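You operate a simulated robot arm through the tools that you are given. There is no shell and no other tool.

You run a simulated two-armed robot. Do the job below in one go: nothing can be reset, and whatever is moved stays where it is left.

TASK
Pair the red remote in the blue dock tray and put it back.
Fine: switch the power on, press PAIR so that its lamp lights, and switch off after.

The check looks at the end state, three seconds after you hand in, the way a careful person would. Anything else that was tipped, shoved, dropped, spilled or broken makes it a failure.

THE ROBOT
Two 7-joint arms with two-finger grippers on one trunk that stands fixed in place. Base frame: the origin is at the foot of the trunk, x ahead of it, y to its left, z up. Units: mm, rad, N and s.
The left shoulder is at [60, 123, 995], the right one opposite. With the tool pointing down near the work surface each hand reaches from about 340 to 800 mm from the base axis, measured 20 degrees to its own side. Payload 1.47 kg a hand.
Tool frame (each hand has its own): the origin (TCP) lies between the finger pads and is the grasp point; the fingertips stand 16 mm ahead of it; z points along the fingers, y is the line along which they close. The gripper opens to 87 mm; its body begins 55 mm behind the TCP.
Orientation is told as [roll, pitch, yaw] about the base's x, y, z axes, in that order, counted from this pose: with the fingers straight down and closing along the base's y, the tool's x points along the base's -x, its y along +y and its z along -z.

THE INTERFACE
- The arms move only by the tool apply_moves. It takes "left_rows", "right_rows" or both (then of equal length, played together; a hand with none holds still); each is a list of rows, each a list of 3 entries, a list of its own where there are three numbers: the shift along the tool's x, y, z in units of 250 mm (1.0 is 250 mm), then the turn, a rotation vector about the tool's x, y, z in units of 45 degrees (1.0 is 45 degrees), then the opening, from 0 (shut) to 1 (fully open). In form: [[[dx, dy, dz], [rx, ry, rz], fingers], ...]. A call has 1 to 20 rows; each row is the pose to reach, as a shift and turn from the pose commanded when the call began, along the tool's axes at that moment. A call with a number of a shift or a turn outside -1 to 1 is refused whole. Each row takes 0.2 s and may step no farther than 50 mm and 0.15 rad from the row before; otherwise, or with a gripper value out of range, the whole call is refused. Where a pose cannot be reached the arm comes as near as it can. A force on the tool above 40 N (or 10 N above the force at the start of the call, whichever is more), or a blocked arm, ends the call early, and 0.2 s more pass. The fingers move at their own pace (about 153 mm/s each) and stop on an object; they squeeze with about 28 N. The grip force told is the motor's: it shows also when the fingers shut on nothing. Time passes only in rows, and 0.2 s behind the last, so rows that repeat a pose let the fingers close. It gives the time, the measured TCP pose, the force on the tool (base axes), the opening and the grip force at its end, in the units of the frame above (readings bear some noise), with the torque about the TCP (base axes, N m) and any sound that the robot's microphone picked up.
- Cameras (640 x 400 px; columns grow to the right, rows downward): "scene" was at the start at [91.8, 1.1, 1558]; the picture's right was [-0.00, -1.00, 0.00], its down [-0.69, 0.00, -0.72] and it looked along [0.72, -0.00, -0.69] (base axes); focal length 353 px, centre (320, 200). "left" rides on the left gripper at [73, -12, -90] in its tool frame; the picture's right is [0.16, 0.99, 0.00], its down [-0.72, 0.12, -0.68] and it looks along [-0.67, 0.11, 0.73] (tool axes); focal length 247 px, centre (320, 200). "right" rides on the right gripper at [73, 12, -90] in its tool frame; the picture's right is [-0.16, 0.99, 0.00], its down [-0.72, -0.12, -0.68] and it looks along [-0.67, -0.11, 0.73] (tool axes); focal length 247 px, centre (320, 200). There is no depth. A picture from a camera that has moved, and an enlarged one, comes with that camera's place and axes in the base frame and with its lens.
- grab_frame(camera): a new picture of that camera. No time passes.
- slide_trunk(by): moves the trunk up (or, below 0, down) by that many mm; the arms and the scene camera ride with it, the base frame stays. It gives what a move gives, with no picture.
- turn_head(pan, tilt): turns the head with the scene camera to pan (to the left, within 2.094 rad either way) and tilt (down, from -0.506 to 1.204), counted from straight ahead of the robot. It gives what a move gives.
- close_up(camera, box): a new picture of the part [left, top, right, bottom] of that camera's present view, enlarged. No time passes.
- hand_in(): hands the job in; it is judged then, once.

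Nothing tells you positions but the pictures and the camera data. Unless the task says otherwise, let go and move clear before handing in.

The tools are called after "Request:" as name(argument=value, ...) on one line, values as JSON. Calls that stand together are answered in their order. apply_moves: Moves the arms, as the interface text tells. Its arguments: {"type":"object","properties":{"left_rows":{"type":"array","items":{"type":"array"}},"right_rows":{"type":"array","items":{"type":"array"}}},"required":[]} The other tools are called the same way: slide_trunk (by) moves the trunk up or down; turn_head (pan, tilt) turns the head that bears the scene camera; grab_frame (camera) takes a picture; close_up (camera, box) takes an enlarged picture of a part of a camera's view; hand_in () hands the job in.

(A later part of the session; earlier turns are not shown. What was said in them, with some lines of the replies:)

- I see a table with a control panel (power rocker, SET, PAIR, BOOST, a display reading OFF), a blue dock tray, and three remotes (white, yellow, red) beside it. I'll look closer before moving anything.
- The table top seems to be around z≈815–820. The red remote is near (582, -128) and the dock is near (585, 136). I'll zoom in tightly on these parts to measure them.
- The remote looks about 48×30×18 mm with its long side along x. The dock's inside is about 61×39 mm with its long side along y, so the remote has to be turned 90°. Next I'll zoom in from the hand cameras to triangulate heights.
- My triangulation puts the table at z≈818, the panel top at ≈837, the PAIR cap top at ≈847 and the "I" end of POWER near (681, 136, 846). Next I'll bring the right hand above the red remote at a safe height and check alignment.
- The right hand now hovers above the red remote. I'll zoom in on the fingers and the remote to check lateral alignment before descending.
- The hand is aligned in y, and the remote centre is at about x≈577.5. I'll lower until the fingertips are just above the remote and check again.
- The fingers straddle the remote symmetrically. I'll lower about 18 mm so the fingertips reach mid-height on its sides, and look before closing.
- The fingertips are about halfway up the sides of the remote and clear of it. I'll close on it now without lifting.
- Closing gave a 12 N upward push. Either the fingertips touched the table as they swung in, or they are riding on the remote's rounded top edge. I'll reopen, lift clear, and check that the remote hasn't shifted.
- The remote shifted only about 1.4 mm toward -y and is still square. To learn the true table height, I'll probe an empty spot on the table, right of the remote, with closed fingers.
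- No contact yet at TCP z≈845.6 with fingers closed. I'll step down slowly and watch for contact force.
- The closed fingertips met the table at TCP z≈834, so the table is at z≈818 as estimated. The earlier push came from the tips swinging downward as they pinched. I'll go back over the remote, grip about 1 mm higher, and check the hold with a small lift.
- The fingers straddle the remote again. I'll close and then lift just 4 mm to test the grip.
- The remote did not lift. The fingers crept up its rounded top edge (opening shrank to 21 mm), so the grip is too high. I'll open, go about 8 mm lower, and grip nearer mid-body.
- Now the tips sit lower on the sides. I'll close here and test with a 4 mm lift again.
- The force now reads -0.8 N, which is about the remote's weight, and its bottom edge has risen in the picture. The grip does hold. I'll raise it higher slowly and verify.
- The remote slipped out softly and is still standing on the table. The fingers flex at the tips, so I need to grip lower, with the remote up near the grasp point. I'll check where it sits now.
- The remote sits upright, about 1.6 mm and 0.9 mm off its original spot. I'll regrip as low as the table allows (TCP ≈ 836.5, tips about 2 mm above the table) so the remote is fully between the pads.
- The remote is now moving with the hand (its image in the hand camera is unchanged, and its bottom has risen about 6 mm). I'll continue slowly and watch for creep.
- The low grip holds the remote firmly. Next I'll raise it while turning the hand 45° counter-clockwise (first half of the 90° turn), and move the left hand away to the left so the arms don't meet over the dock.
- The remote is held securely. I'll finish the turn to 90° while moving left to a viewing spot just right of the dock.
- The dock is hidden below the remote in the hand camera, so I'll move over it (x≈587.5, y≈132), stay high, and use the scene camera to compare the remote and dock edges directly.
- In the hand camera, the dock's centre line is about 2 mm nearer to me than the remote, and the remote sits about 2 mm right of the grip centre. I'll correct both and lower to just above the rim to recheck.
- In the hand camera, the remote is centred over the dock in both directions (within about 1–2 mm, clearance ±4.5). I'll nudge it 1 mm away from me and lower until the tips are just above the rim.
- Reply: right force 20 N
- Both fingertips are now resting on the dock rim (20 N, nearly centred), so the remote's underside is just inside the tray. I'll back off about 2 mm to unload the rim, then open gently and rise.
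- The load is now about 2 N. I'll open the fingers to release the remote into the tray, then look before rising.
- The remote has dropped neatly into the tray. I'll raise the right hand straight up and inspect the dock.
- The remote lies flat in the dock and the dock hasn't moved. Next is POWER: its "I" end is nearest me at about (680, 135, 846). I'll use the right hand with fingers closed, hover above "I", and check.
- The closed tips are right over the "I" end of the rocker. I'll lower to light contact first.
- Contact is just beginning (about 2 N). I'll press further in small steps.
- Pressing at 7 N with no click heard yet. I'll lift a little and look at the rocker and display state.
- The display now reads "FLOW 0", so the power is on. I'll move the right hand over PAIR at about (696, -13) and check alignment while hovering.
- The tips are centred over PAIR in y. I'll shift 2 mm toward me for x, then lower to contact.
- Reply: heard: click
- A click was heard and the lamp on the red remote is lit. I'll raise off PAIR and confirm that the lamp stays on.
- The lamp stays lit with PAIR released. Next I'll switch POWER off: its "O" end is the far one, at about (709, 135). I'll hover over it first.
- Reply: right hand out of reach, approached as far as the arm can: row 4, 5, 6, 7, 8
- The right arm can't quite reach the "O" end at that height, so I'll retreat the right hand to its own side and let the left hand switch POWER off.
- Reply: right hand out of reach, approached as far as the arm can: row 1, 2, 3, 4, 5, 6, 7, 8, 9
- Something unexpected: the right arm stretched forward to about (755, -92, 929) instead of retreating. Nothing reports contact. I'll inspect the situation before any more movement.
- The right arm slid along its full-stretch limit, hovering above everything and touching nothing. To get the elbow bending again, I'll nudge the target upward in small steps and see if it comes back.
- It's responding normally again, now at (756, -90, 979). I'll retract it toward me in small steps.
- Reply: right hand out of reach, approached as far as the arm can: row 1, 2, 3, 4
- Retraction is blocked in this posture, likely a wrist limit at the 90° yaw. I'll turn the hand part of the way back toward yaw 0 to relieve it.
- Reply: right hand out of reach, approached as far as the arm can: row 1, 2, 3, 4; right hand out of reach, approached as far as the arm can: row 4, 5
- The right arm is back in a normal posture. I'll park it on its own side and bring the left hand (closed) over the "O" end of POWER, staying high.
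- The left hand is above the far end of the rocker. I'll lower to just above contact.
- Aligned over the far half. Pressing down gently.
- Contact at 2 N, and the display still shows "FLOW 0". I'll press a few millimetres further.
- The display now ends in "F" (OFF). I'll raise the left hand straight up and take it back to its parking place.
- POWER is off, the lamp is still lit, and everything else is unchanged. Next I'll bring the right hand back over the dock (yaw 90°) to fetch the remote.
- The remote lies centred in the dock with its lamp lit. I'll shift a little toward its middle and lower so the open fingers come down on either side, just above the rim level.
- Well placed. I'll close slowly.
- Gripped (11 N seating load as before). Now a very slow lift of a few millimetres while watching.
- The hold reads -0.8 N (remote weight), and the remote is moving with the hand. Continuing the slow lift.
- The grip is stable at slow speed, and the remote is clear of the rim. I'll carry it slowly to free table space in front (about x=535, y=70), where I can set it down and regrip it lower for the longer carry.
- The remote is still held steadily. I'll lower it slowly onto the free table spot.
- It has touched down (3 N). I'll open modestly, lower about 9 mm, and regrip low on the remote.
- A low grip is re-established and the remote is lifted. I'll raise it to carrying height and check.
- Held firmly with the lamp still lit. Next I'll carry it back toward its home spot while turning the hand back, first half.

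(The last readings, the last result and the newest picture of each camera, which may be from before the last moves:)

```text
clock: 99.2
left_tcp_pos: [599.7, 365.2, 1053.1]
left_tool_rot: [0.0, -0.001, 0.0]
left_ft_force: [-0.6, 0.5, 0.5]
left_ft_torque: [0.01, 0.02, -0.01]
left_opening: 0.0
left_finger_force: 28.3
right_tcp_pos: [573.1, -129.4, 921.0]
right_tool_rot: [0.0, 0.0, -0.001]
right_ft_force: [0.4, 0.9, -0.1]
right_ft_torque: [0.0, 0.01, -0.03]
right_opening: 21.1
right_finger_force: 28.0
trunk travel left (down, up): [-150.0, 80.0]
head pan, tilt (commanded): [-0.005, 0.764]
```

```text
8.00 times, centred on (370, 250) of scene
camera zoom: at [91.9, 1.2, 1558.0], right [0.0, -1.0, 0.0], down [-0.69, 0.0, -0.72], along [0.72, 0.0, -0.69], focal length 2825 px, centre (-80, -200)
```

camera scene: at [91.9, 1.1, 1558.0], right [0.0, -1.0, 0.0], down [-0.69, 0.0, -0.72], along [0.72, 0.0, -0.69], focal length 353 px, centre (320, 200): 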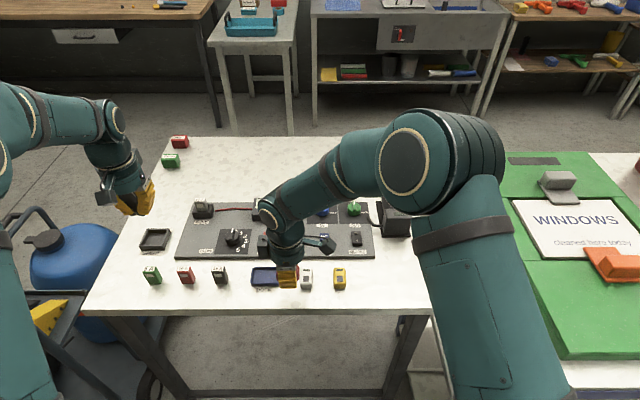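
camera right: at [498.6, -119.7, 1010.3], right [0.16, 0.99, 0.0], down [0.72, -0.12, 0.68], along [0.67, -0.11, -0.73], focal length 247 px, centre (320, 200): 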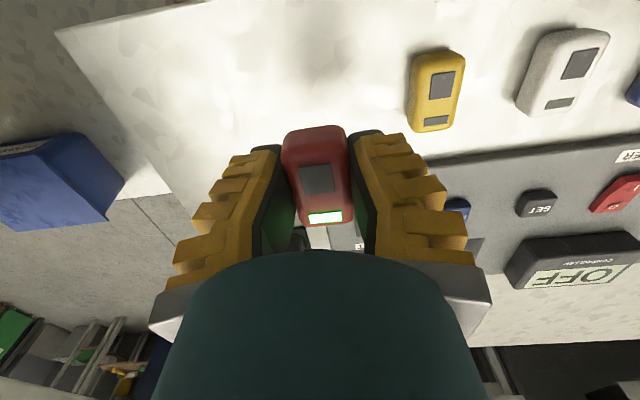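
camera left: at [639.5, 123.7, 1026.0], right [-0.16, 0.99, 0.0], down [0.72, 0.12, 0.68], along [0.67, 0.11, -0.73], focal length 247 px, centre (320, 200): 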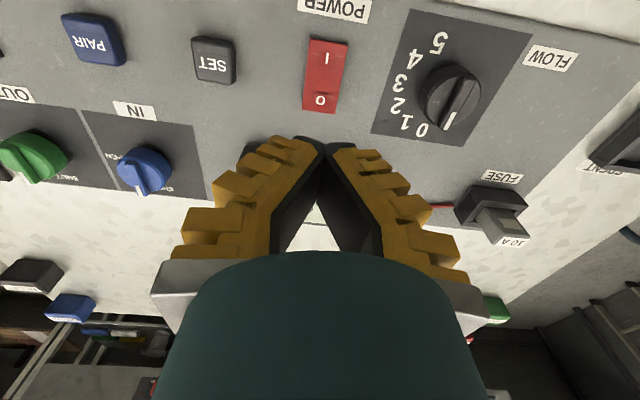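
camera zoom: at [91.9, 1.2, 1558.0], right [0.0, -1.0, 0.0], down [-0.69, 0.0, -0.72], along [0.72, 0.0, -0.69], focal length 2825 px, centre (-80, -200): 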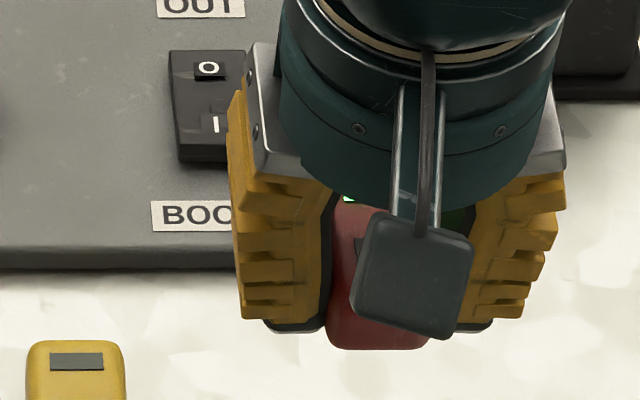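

The remote is back above its home area. I'll take matching close-ups to work out exactly how it sits in the hand compared to when I first picked it up.

Request:
close_up(camera="right", box=[240, 100, 400, 200])

Request:
close_up(camera="right", box=[160, 0, 480, 200])

```text
4.00 times, centred on (320, 150) of right
camera zoom: at [498.6, -119.7, 1010.3], right [0.16, 0.99, 0.0], down [0.72, -0.12, 0.68], along [0.67, -0.11, -0.73], focal length 988 px, centre (320, 400)
```

zoom: 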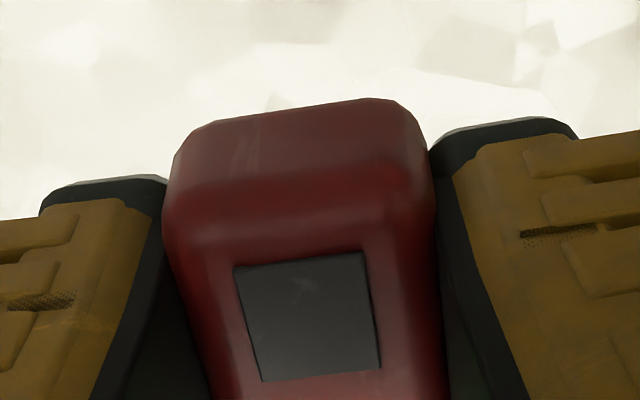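

```text
2.00 times, centred on (320, 100) of right
camera zoom: at [498.6, -119.7, 1010.3], right [0.16, 0.99, 0.0], down [0.72, -0.12, 0.68], along [0.67, -0.11, -0.73], focal length 494 px, centre (320, 400)
```

zoom: 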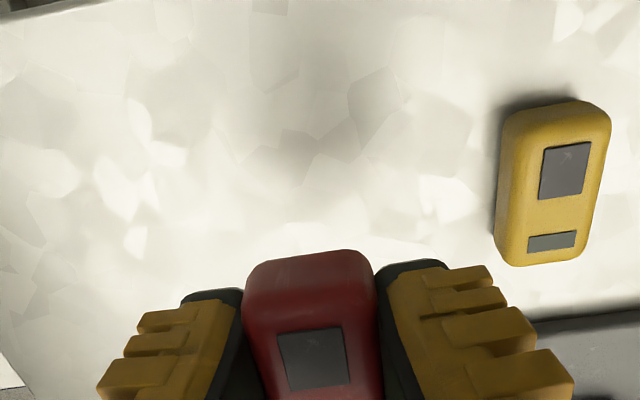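

The remote sits 7 mm further forward in the hand than on first pick-up, so the home TCP is about (571, -130). I'll correct that and lower slowly to just above the table.

Request:
apply_moves(right_rows=[[[0.0044, 0.0024, 0.04], [0, 0, 0], 0.0], [[0.0044, 0.0024, 0.08], [0, 0, 0], 0.0], [[0.0044, 0.0024, 0.12], [0, 0, 0], 0.0], [[0.0044, 0.0024, 0.16], [0, 0, 0], 0.0], [[0.0044, 0.0024, 0.2], [0, 0, 0], 0.0], [[0.0044, 0.0024, 0.24], [0, 0, 0], 0.0], [[0.0044, 0.0024, 0.27], [0, 0, 0], 0.0], [[0.0044, 0.0024, 0.295], [0, 0, 0], 0.0], [[0.0044, 0.0024, 0.31], [0, 0, 0], 0.0], [[0.0044, 0.0024, 0.31], [0, 0, 0], 0.0]])

Request:
close_up(camera="scene", box=[340, 260, 404, 300])

Request:
close_up(camera="right", box=[160, 0, 480, 200])

```text
clock: 101.4
left_tcp_pos: [599.8, 365.2, 1055.1]
left_tool_rot: [0.0, -0.001, 0.001]
left_ft_force: [-0.1, 0.6, -1.1]
left_ft_torque: [-0.01, 0.02, 0.02]
left_opening: 0.0
left_finger_force: 27.6
right_tcp_pos: [570.2, -130.0, 844.0]
right_tool_rot: [0.001, 0.0, 0.0]
right_ft_force: [-0.7, 0.0, -0.8]
right_ft_torque: [-0.02, -0.01, -0.01]
right_opening: 20.9
right_finger_force: 28.0
trunk travel left (down, up): [-150.0, 80.0]
head pan, tilt (commanded): [-0.005, 0.764]
```

```text
10.00 times, centred on (372, 280) of scene
camera zoom: at [91.9, 1.1, 1558.0], right [0.0, -1.0, 0.0], down [-0.69, 0.0, -0.72], along [0.72, 0.0, -0.69], focal length 3531 px, centre (-200, -600)
```

zoom: 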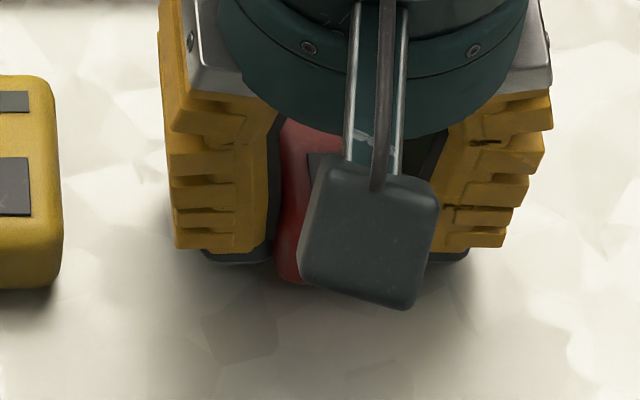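

```text
2.00 times, centred on (320, 100) of right
camera zoom: at [497.4, -119.5, 932.6], right [0.16, 0.99, 0.0], down [0.72, -0.12, 0.68], along [0.67, -0.11, -0.73], focal length 494 px, centre (320, 400)
```

zoom: 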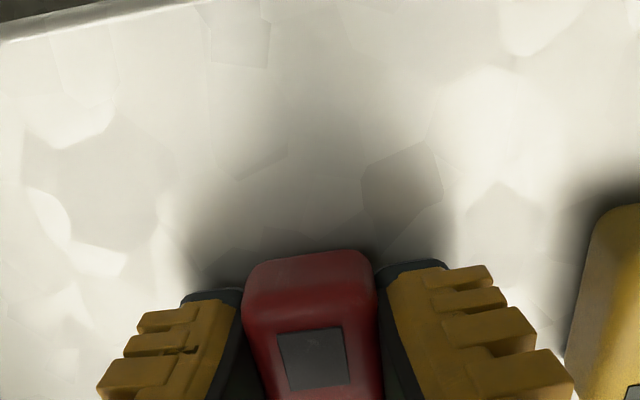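

Alignment in y matches the original. In x it appears about 2.5 mm too near, so I'll shift forward by that and lower to touch.

Request:
apply_moves(right_rows=[[[-0.005, 0, 0], [0, 0, 0], 0.0], [[-0.01, 0, 0.004], [0, 0, 0], 0.0], [[-0.01, 0, 0.008], [0, 0, 0], 0.0], [[-0.01, 0, 0.012], [0, 0, 0], 0.0], [[-0.01, 0, 0.012], [0, 0, 0], 0.0]])

Request:
close_up(camera="scene", box=[340, 260, 404, 300])

```text
clock: 102.6
left_tcp_pos: [600.5, 364.6, 1055.5]
left_tool_rot: [0.001, 0.002, 0.0]
left_ft_force: [-0.1, -1.1, -0.4]
left_ft_torque: [0.01, -0.03, 0.0]
left_opening: 0.1
left_finger_force: 28.1
right_tcp_pos: [572.6, -130.7, 839.7]
right_tool_rot: [0.0, 0.0, 0.0]
right_ft_force: [0.5, 0.2, -1.0]
right_ft_torque: [-0.01, 0.02, -0.03]
right_opening: 20.9
right_finger_force: 27.7
trunk travel left (down, up): [-150.0, 80.0]
head pan, tilt (commanded): [-0.005, 0.764]
```

```text
10.00 times, centred on (372, 280) of scene
camera zoom: at [91.8, 1.1, 1558.0], right [0.0, -1.0, 0.0], down [-0.69, 0.0, -0.72], along [0.72, 0.0, -0.69], focal length 3531 px, centre (-200, -600)
```

zoom: 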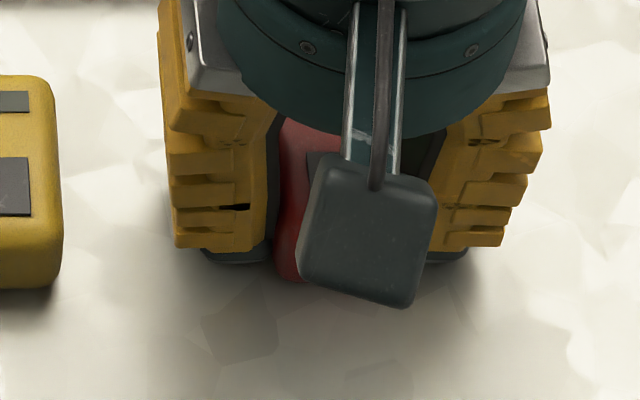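

Request:
apply_moves(right_rows=[[[0, 0, 0.004], [0, 0, 0], 0.0], [[0, 0, 0.008], [0, 0, 0], 0.0], [[0, 0, 0.008], [0, 0, 0], 0.0]])

Request:
close_up(camera="scene", box=[340, 260, 404, 300])

```text
clock: 103.4
left_tcp_pos: [599.2, 365.6, 1055.6]
left_tool_rot: [-0.001, 0.001, 0.001]
left_ft_force: [0.7, -0.1, 0.0]
left_ft_torque: [0.01, 0.01, 0.01]
left_opening: 0.0
left_finger_force: 27.9
right_tcp_pos: [572.1, -129.9, 838.8]
right_tool_rot: [-0.001, -0.001, 0.0]
right_ft_force: [2.8, -2.3, 12.4]
right_ft_torque: [-0.02, 0.05, 0.02]
right_opening: 23.9
right_finger_force: 27.3
trunk travel left (down, up): [-150.0, 80.0]
head pan, tilt (commanded): [-0.005, 0.764]
```

```text
10.00 times, centred on (372, 280) of scene
camera zoom: at [91.1, 1.1, 1558.2], right [0.0, -1.0, 0.0], down [-0.69, 0.0, -0.72], along [0.72, 0.0, -0.69], focal length 3531 px, centre (-200, -600)
```

zoom: 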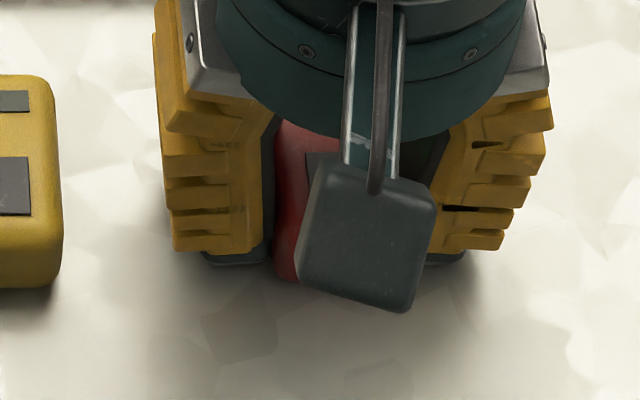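

The remote is on the table. I'll open and lift straight up, then compare with the original position.

Request:
apply_moves(right_rows=[[[0, 0, 0], [0, 0, 0], 0.3], [[0, 0, 0], [0, 0, 0], 0.45], [[0, 0, 0], [0, 0, 0], 0.6], [[0, 0, 0], [0, 0, 0], 0.6], [[0, 0, -0.04], [0, 0, 0], 0.6], [[0, 0, -0.12], [0, 0, 0], 0.6], [[0, 0, -0.22], [0, 0, 0], 0.6], [[0, 0, -0.34], [0, 0, 0], 0.6], [[0, 0, -0.34], [0, 0, 0], 0.6]])

Request:
close_up(camera="scene", box=[340, 260, 404, 300])

Request:
close_up(camera="right", box=[240, 30, 400, 130])

```text
clock: 105.4
left_tcp_pos: [600.9, 364.0, 1054.0]
left_tool_rot: [-0.001, 0.0, 0.001]
left_ft_force: [0.0, -1.3, -0.5]
left_ft_torque: [-0.04, -0.01, 0.0]
left_opening: 0.1
left_finger_force: 28.3
right_tcp_pos: [573.1, -128.6, 922.4]
right_tool_rot: [-0.001, 0.003, 0.001]
right_ft_force: [0.3, -0.6, 0.1]
right_ft_torque: [0.02, 0.01, -0.03]
right_opening: 57.5
right_finger_force: 3.9
trunk travel left (down, up): [-150.0, 80.0]
head pan, tilt (commanded): [-0.005, 0.764]
```

```text
10.00 times, centred on (372, 280) of scene
camera zoom: at [92.3, 1.1, 1557.9], right [0.0, -1.0, 0.0], down [-0.69, 0.0, -0.72], along [0.72, 0.0, -0.69], focal length 3531 px, centre (-200, -600)
```

zoom: 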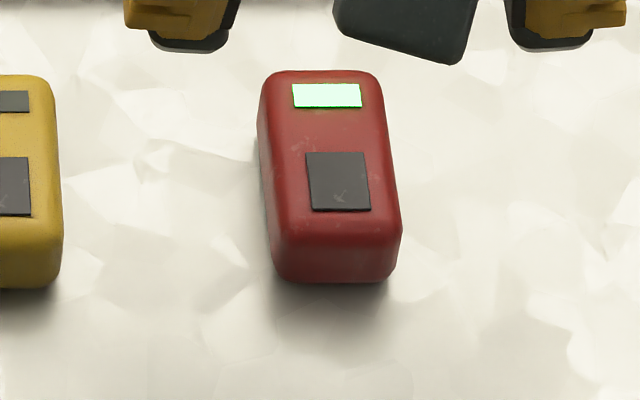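

```text
4.00 times, centred on (320, 80) of right
camera zoom: at [498.6, -118.5, 1013.5], right [0.16, 0.99, 0.0], down [0.72, -0.12, 0.68], along [0.67, -0.11, -0.73], focal length 988 px, centre (320, 680)
```

zoom: 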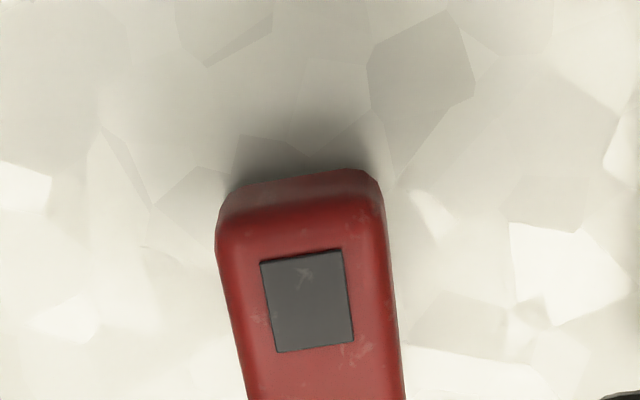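

The red remote is back within about 1 mm of its original place, with its lamp lit. I'll withdraw the right hand up and back, then do a final check of everything.

Request:
apply_moves(right_rows=[[[0, 0, -0.16], [0, 0, 0], 0.6], [[0.03, -0.02, -0.33], [0, 0, 0], 0.6], [[0.12, -0.08, -0.48], [0, 0, 0], 0.6], [[0.24, -0.15, -0.6], [0, 0, 0], 0.6], [[0.36, -0.22, -0.7], [0, 0, 0], 0.6], [[0.46, -0.28, -0.75], [0, 0, 0], 0.6], [[0.46, -0.28, -0.75], [0, 0, 0], 0.6]])

Request:
grab_frame(camera="scene")

Request:
close_up(camera="scene", box=[130, 190, 290, 290])

Request:
close_up(camera="scene", box=[250, 190, 410, 290])

Request:
close_up(camera="scene", box=[345, 130, 425, 180])

```text
clock: 107.0
left_tcp_pos: [600.4, 364.7, 1054.6]
left_tool_rot: [0.001, 0.0, 0.0]
left_ft_force: [0.2, -0.4, -0.2]
left_ft_torque: [-0.03, 0.03, -0.01]
left_opening: 0.0
left_finger_force: 27.8
right_tcp_pos: [456.8, -199.6, 1110.3]
right_tool_rot: [0.001, 0.001, 0.0]
right_ft_force: [0.3, -0.3, 0.3]
right_ft_torque: [-0.01, 0.0, 0.01]
right_opening: 57.1
right_finger_force: 3.6
trunk travel left (down, up): [-150.0, 80.0]
head pan, tilt (commanded): [-0.005, 0.764]
```

```text
taken
camera scene: at [92.2, 1.3, 1558.0], right [-0.01, -1.0, 0.0], down [-0.69, 0.0, -0.72], along [0.72, 0.0, -0.69], focal length 353 px, centre (320, 200)
```

scene: 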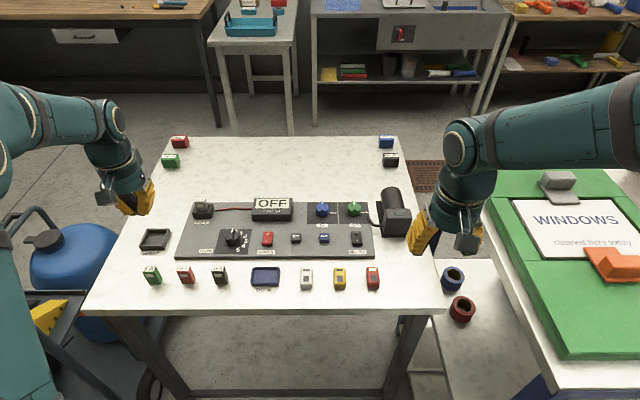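

```text
4.00 times, centred on (210, 240) of scene
camera zoom: at [92.2, 1.3, 1558.0], right [-0.01, -1.0, 0.0], down [-0.69, 0.0, -0.72], along [0.72, 0.0, -0.69], focal length 1412 px, centre (760, 40)
```

zoom: 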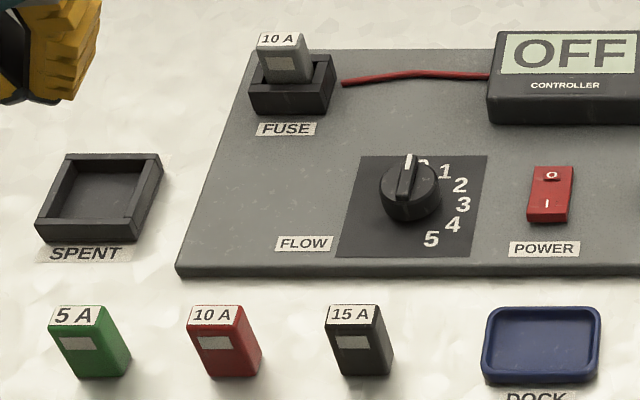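

```text
4.00 times, centred on (330, 240) of scene
camera zoom: at [92.2, 1.3, 1558.0], right [-0.01, -1.0, 0.0], down [-0.69, 0.0, -0.72], along [0.72, 0.0, -0.69], focal length 1412 px, centre (280, 40)
```

zoom: 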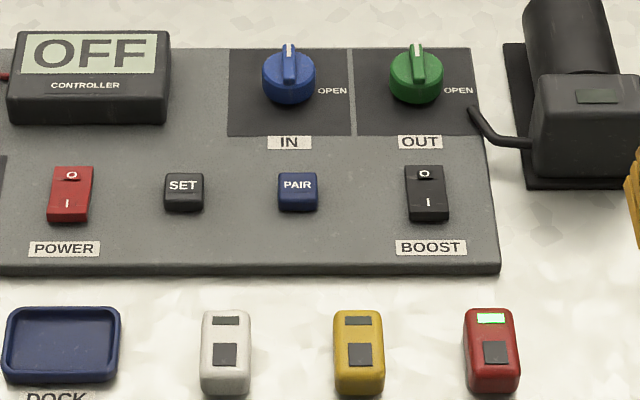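

```text
8.00 times, centred on (385, 155) of scene
camera zoom: at [92.2, 1.3, 1558.0], right [-0.01, -1.0, 0.0], down [-0.69, 0.0, -0.72], along [0.72, 0.0, -0.69], focal length 2825 px, centre (-200, 560)
```

zoom: 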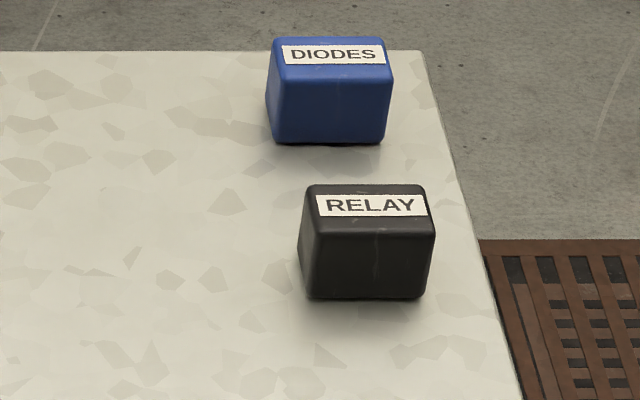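

Everything matches the starting view: the other remotes, fuses, dock, knobs and switches are where they were. POWER is off (display reads OFF), the red remote's lamp is lit, and the remote is back in its place. Both hands are empty and clear, so I'm handing in.

Request:
hand_in()

```text
The job is handed in.
```

The red remote is paired and back in its original place, to within about 1 mm. Its lamp stayed lit after I switched the power off. I have handed the job in but have no verdict from the check yet.

- **Pairing:** I set the remote in the blue dock, switched POWER on (the display read "FLOW 0"), and pressed PAIR. It clicked and the lamp lit. Then I switched POWER off, and the display reads "OFF" again.
- **Everything else:** In the final pictures, the other remotes, the fuses, the dock and the rest of the panel are where they started. Both hands are empty and clear of the table.

Some things did not go smoothly:

- **Slipped grip:** While I was first trying to lift the remote, it slipped out of the fingers close to the table and stayed upright.
- **Drop into the dock:** I let it fall about 5 mm into the tray, because the fingers rested on the rim.
- **Right arm overreach:** The right arm could not reach the off side of the switch and stretched out over the panel. It touched nothing, and the left hand did the switching off instead.
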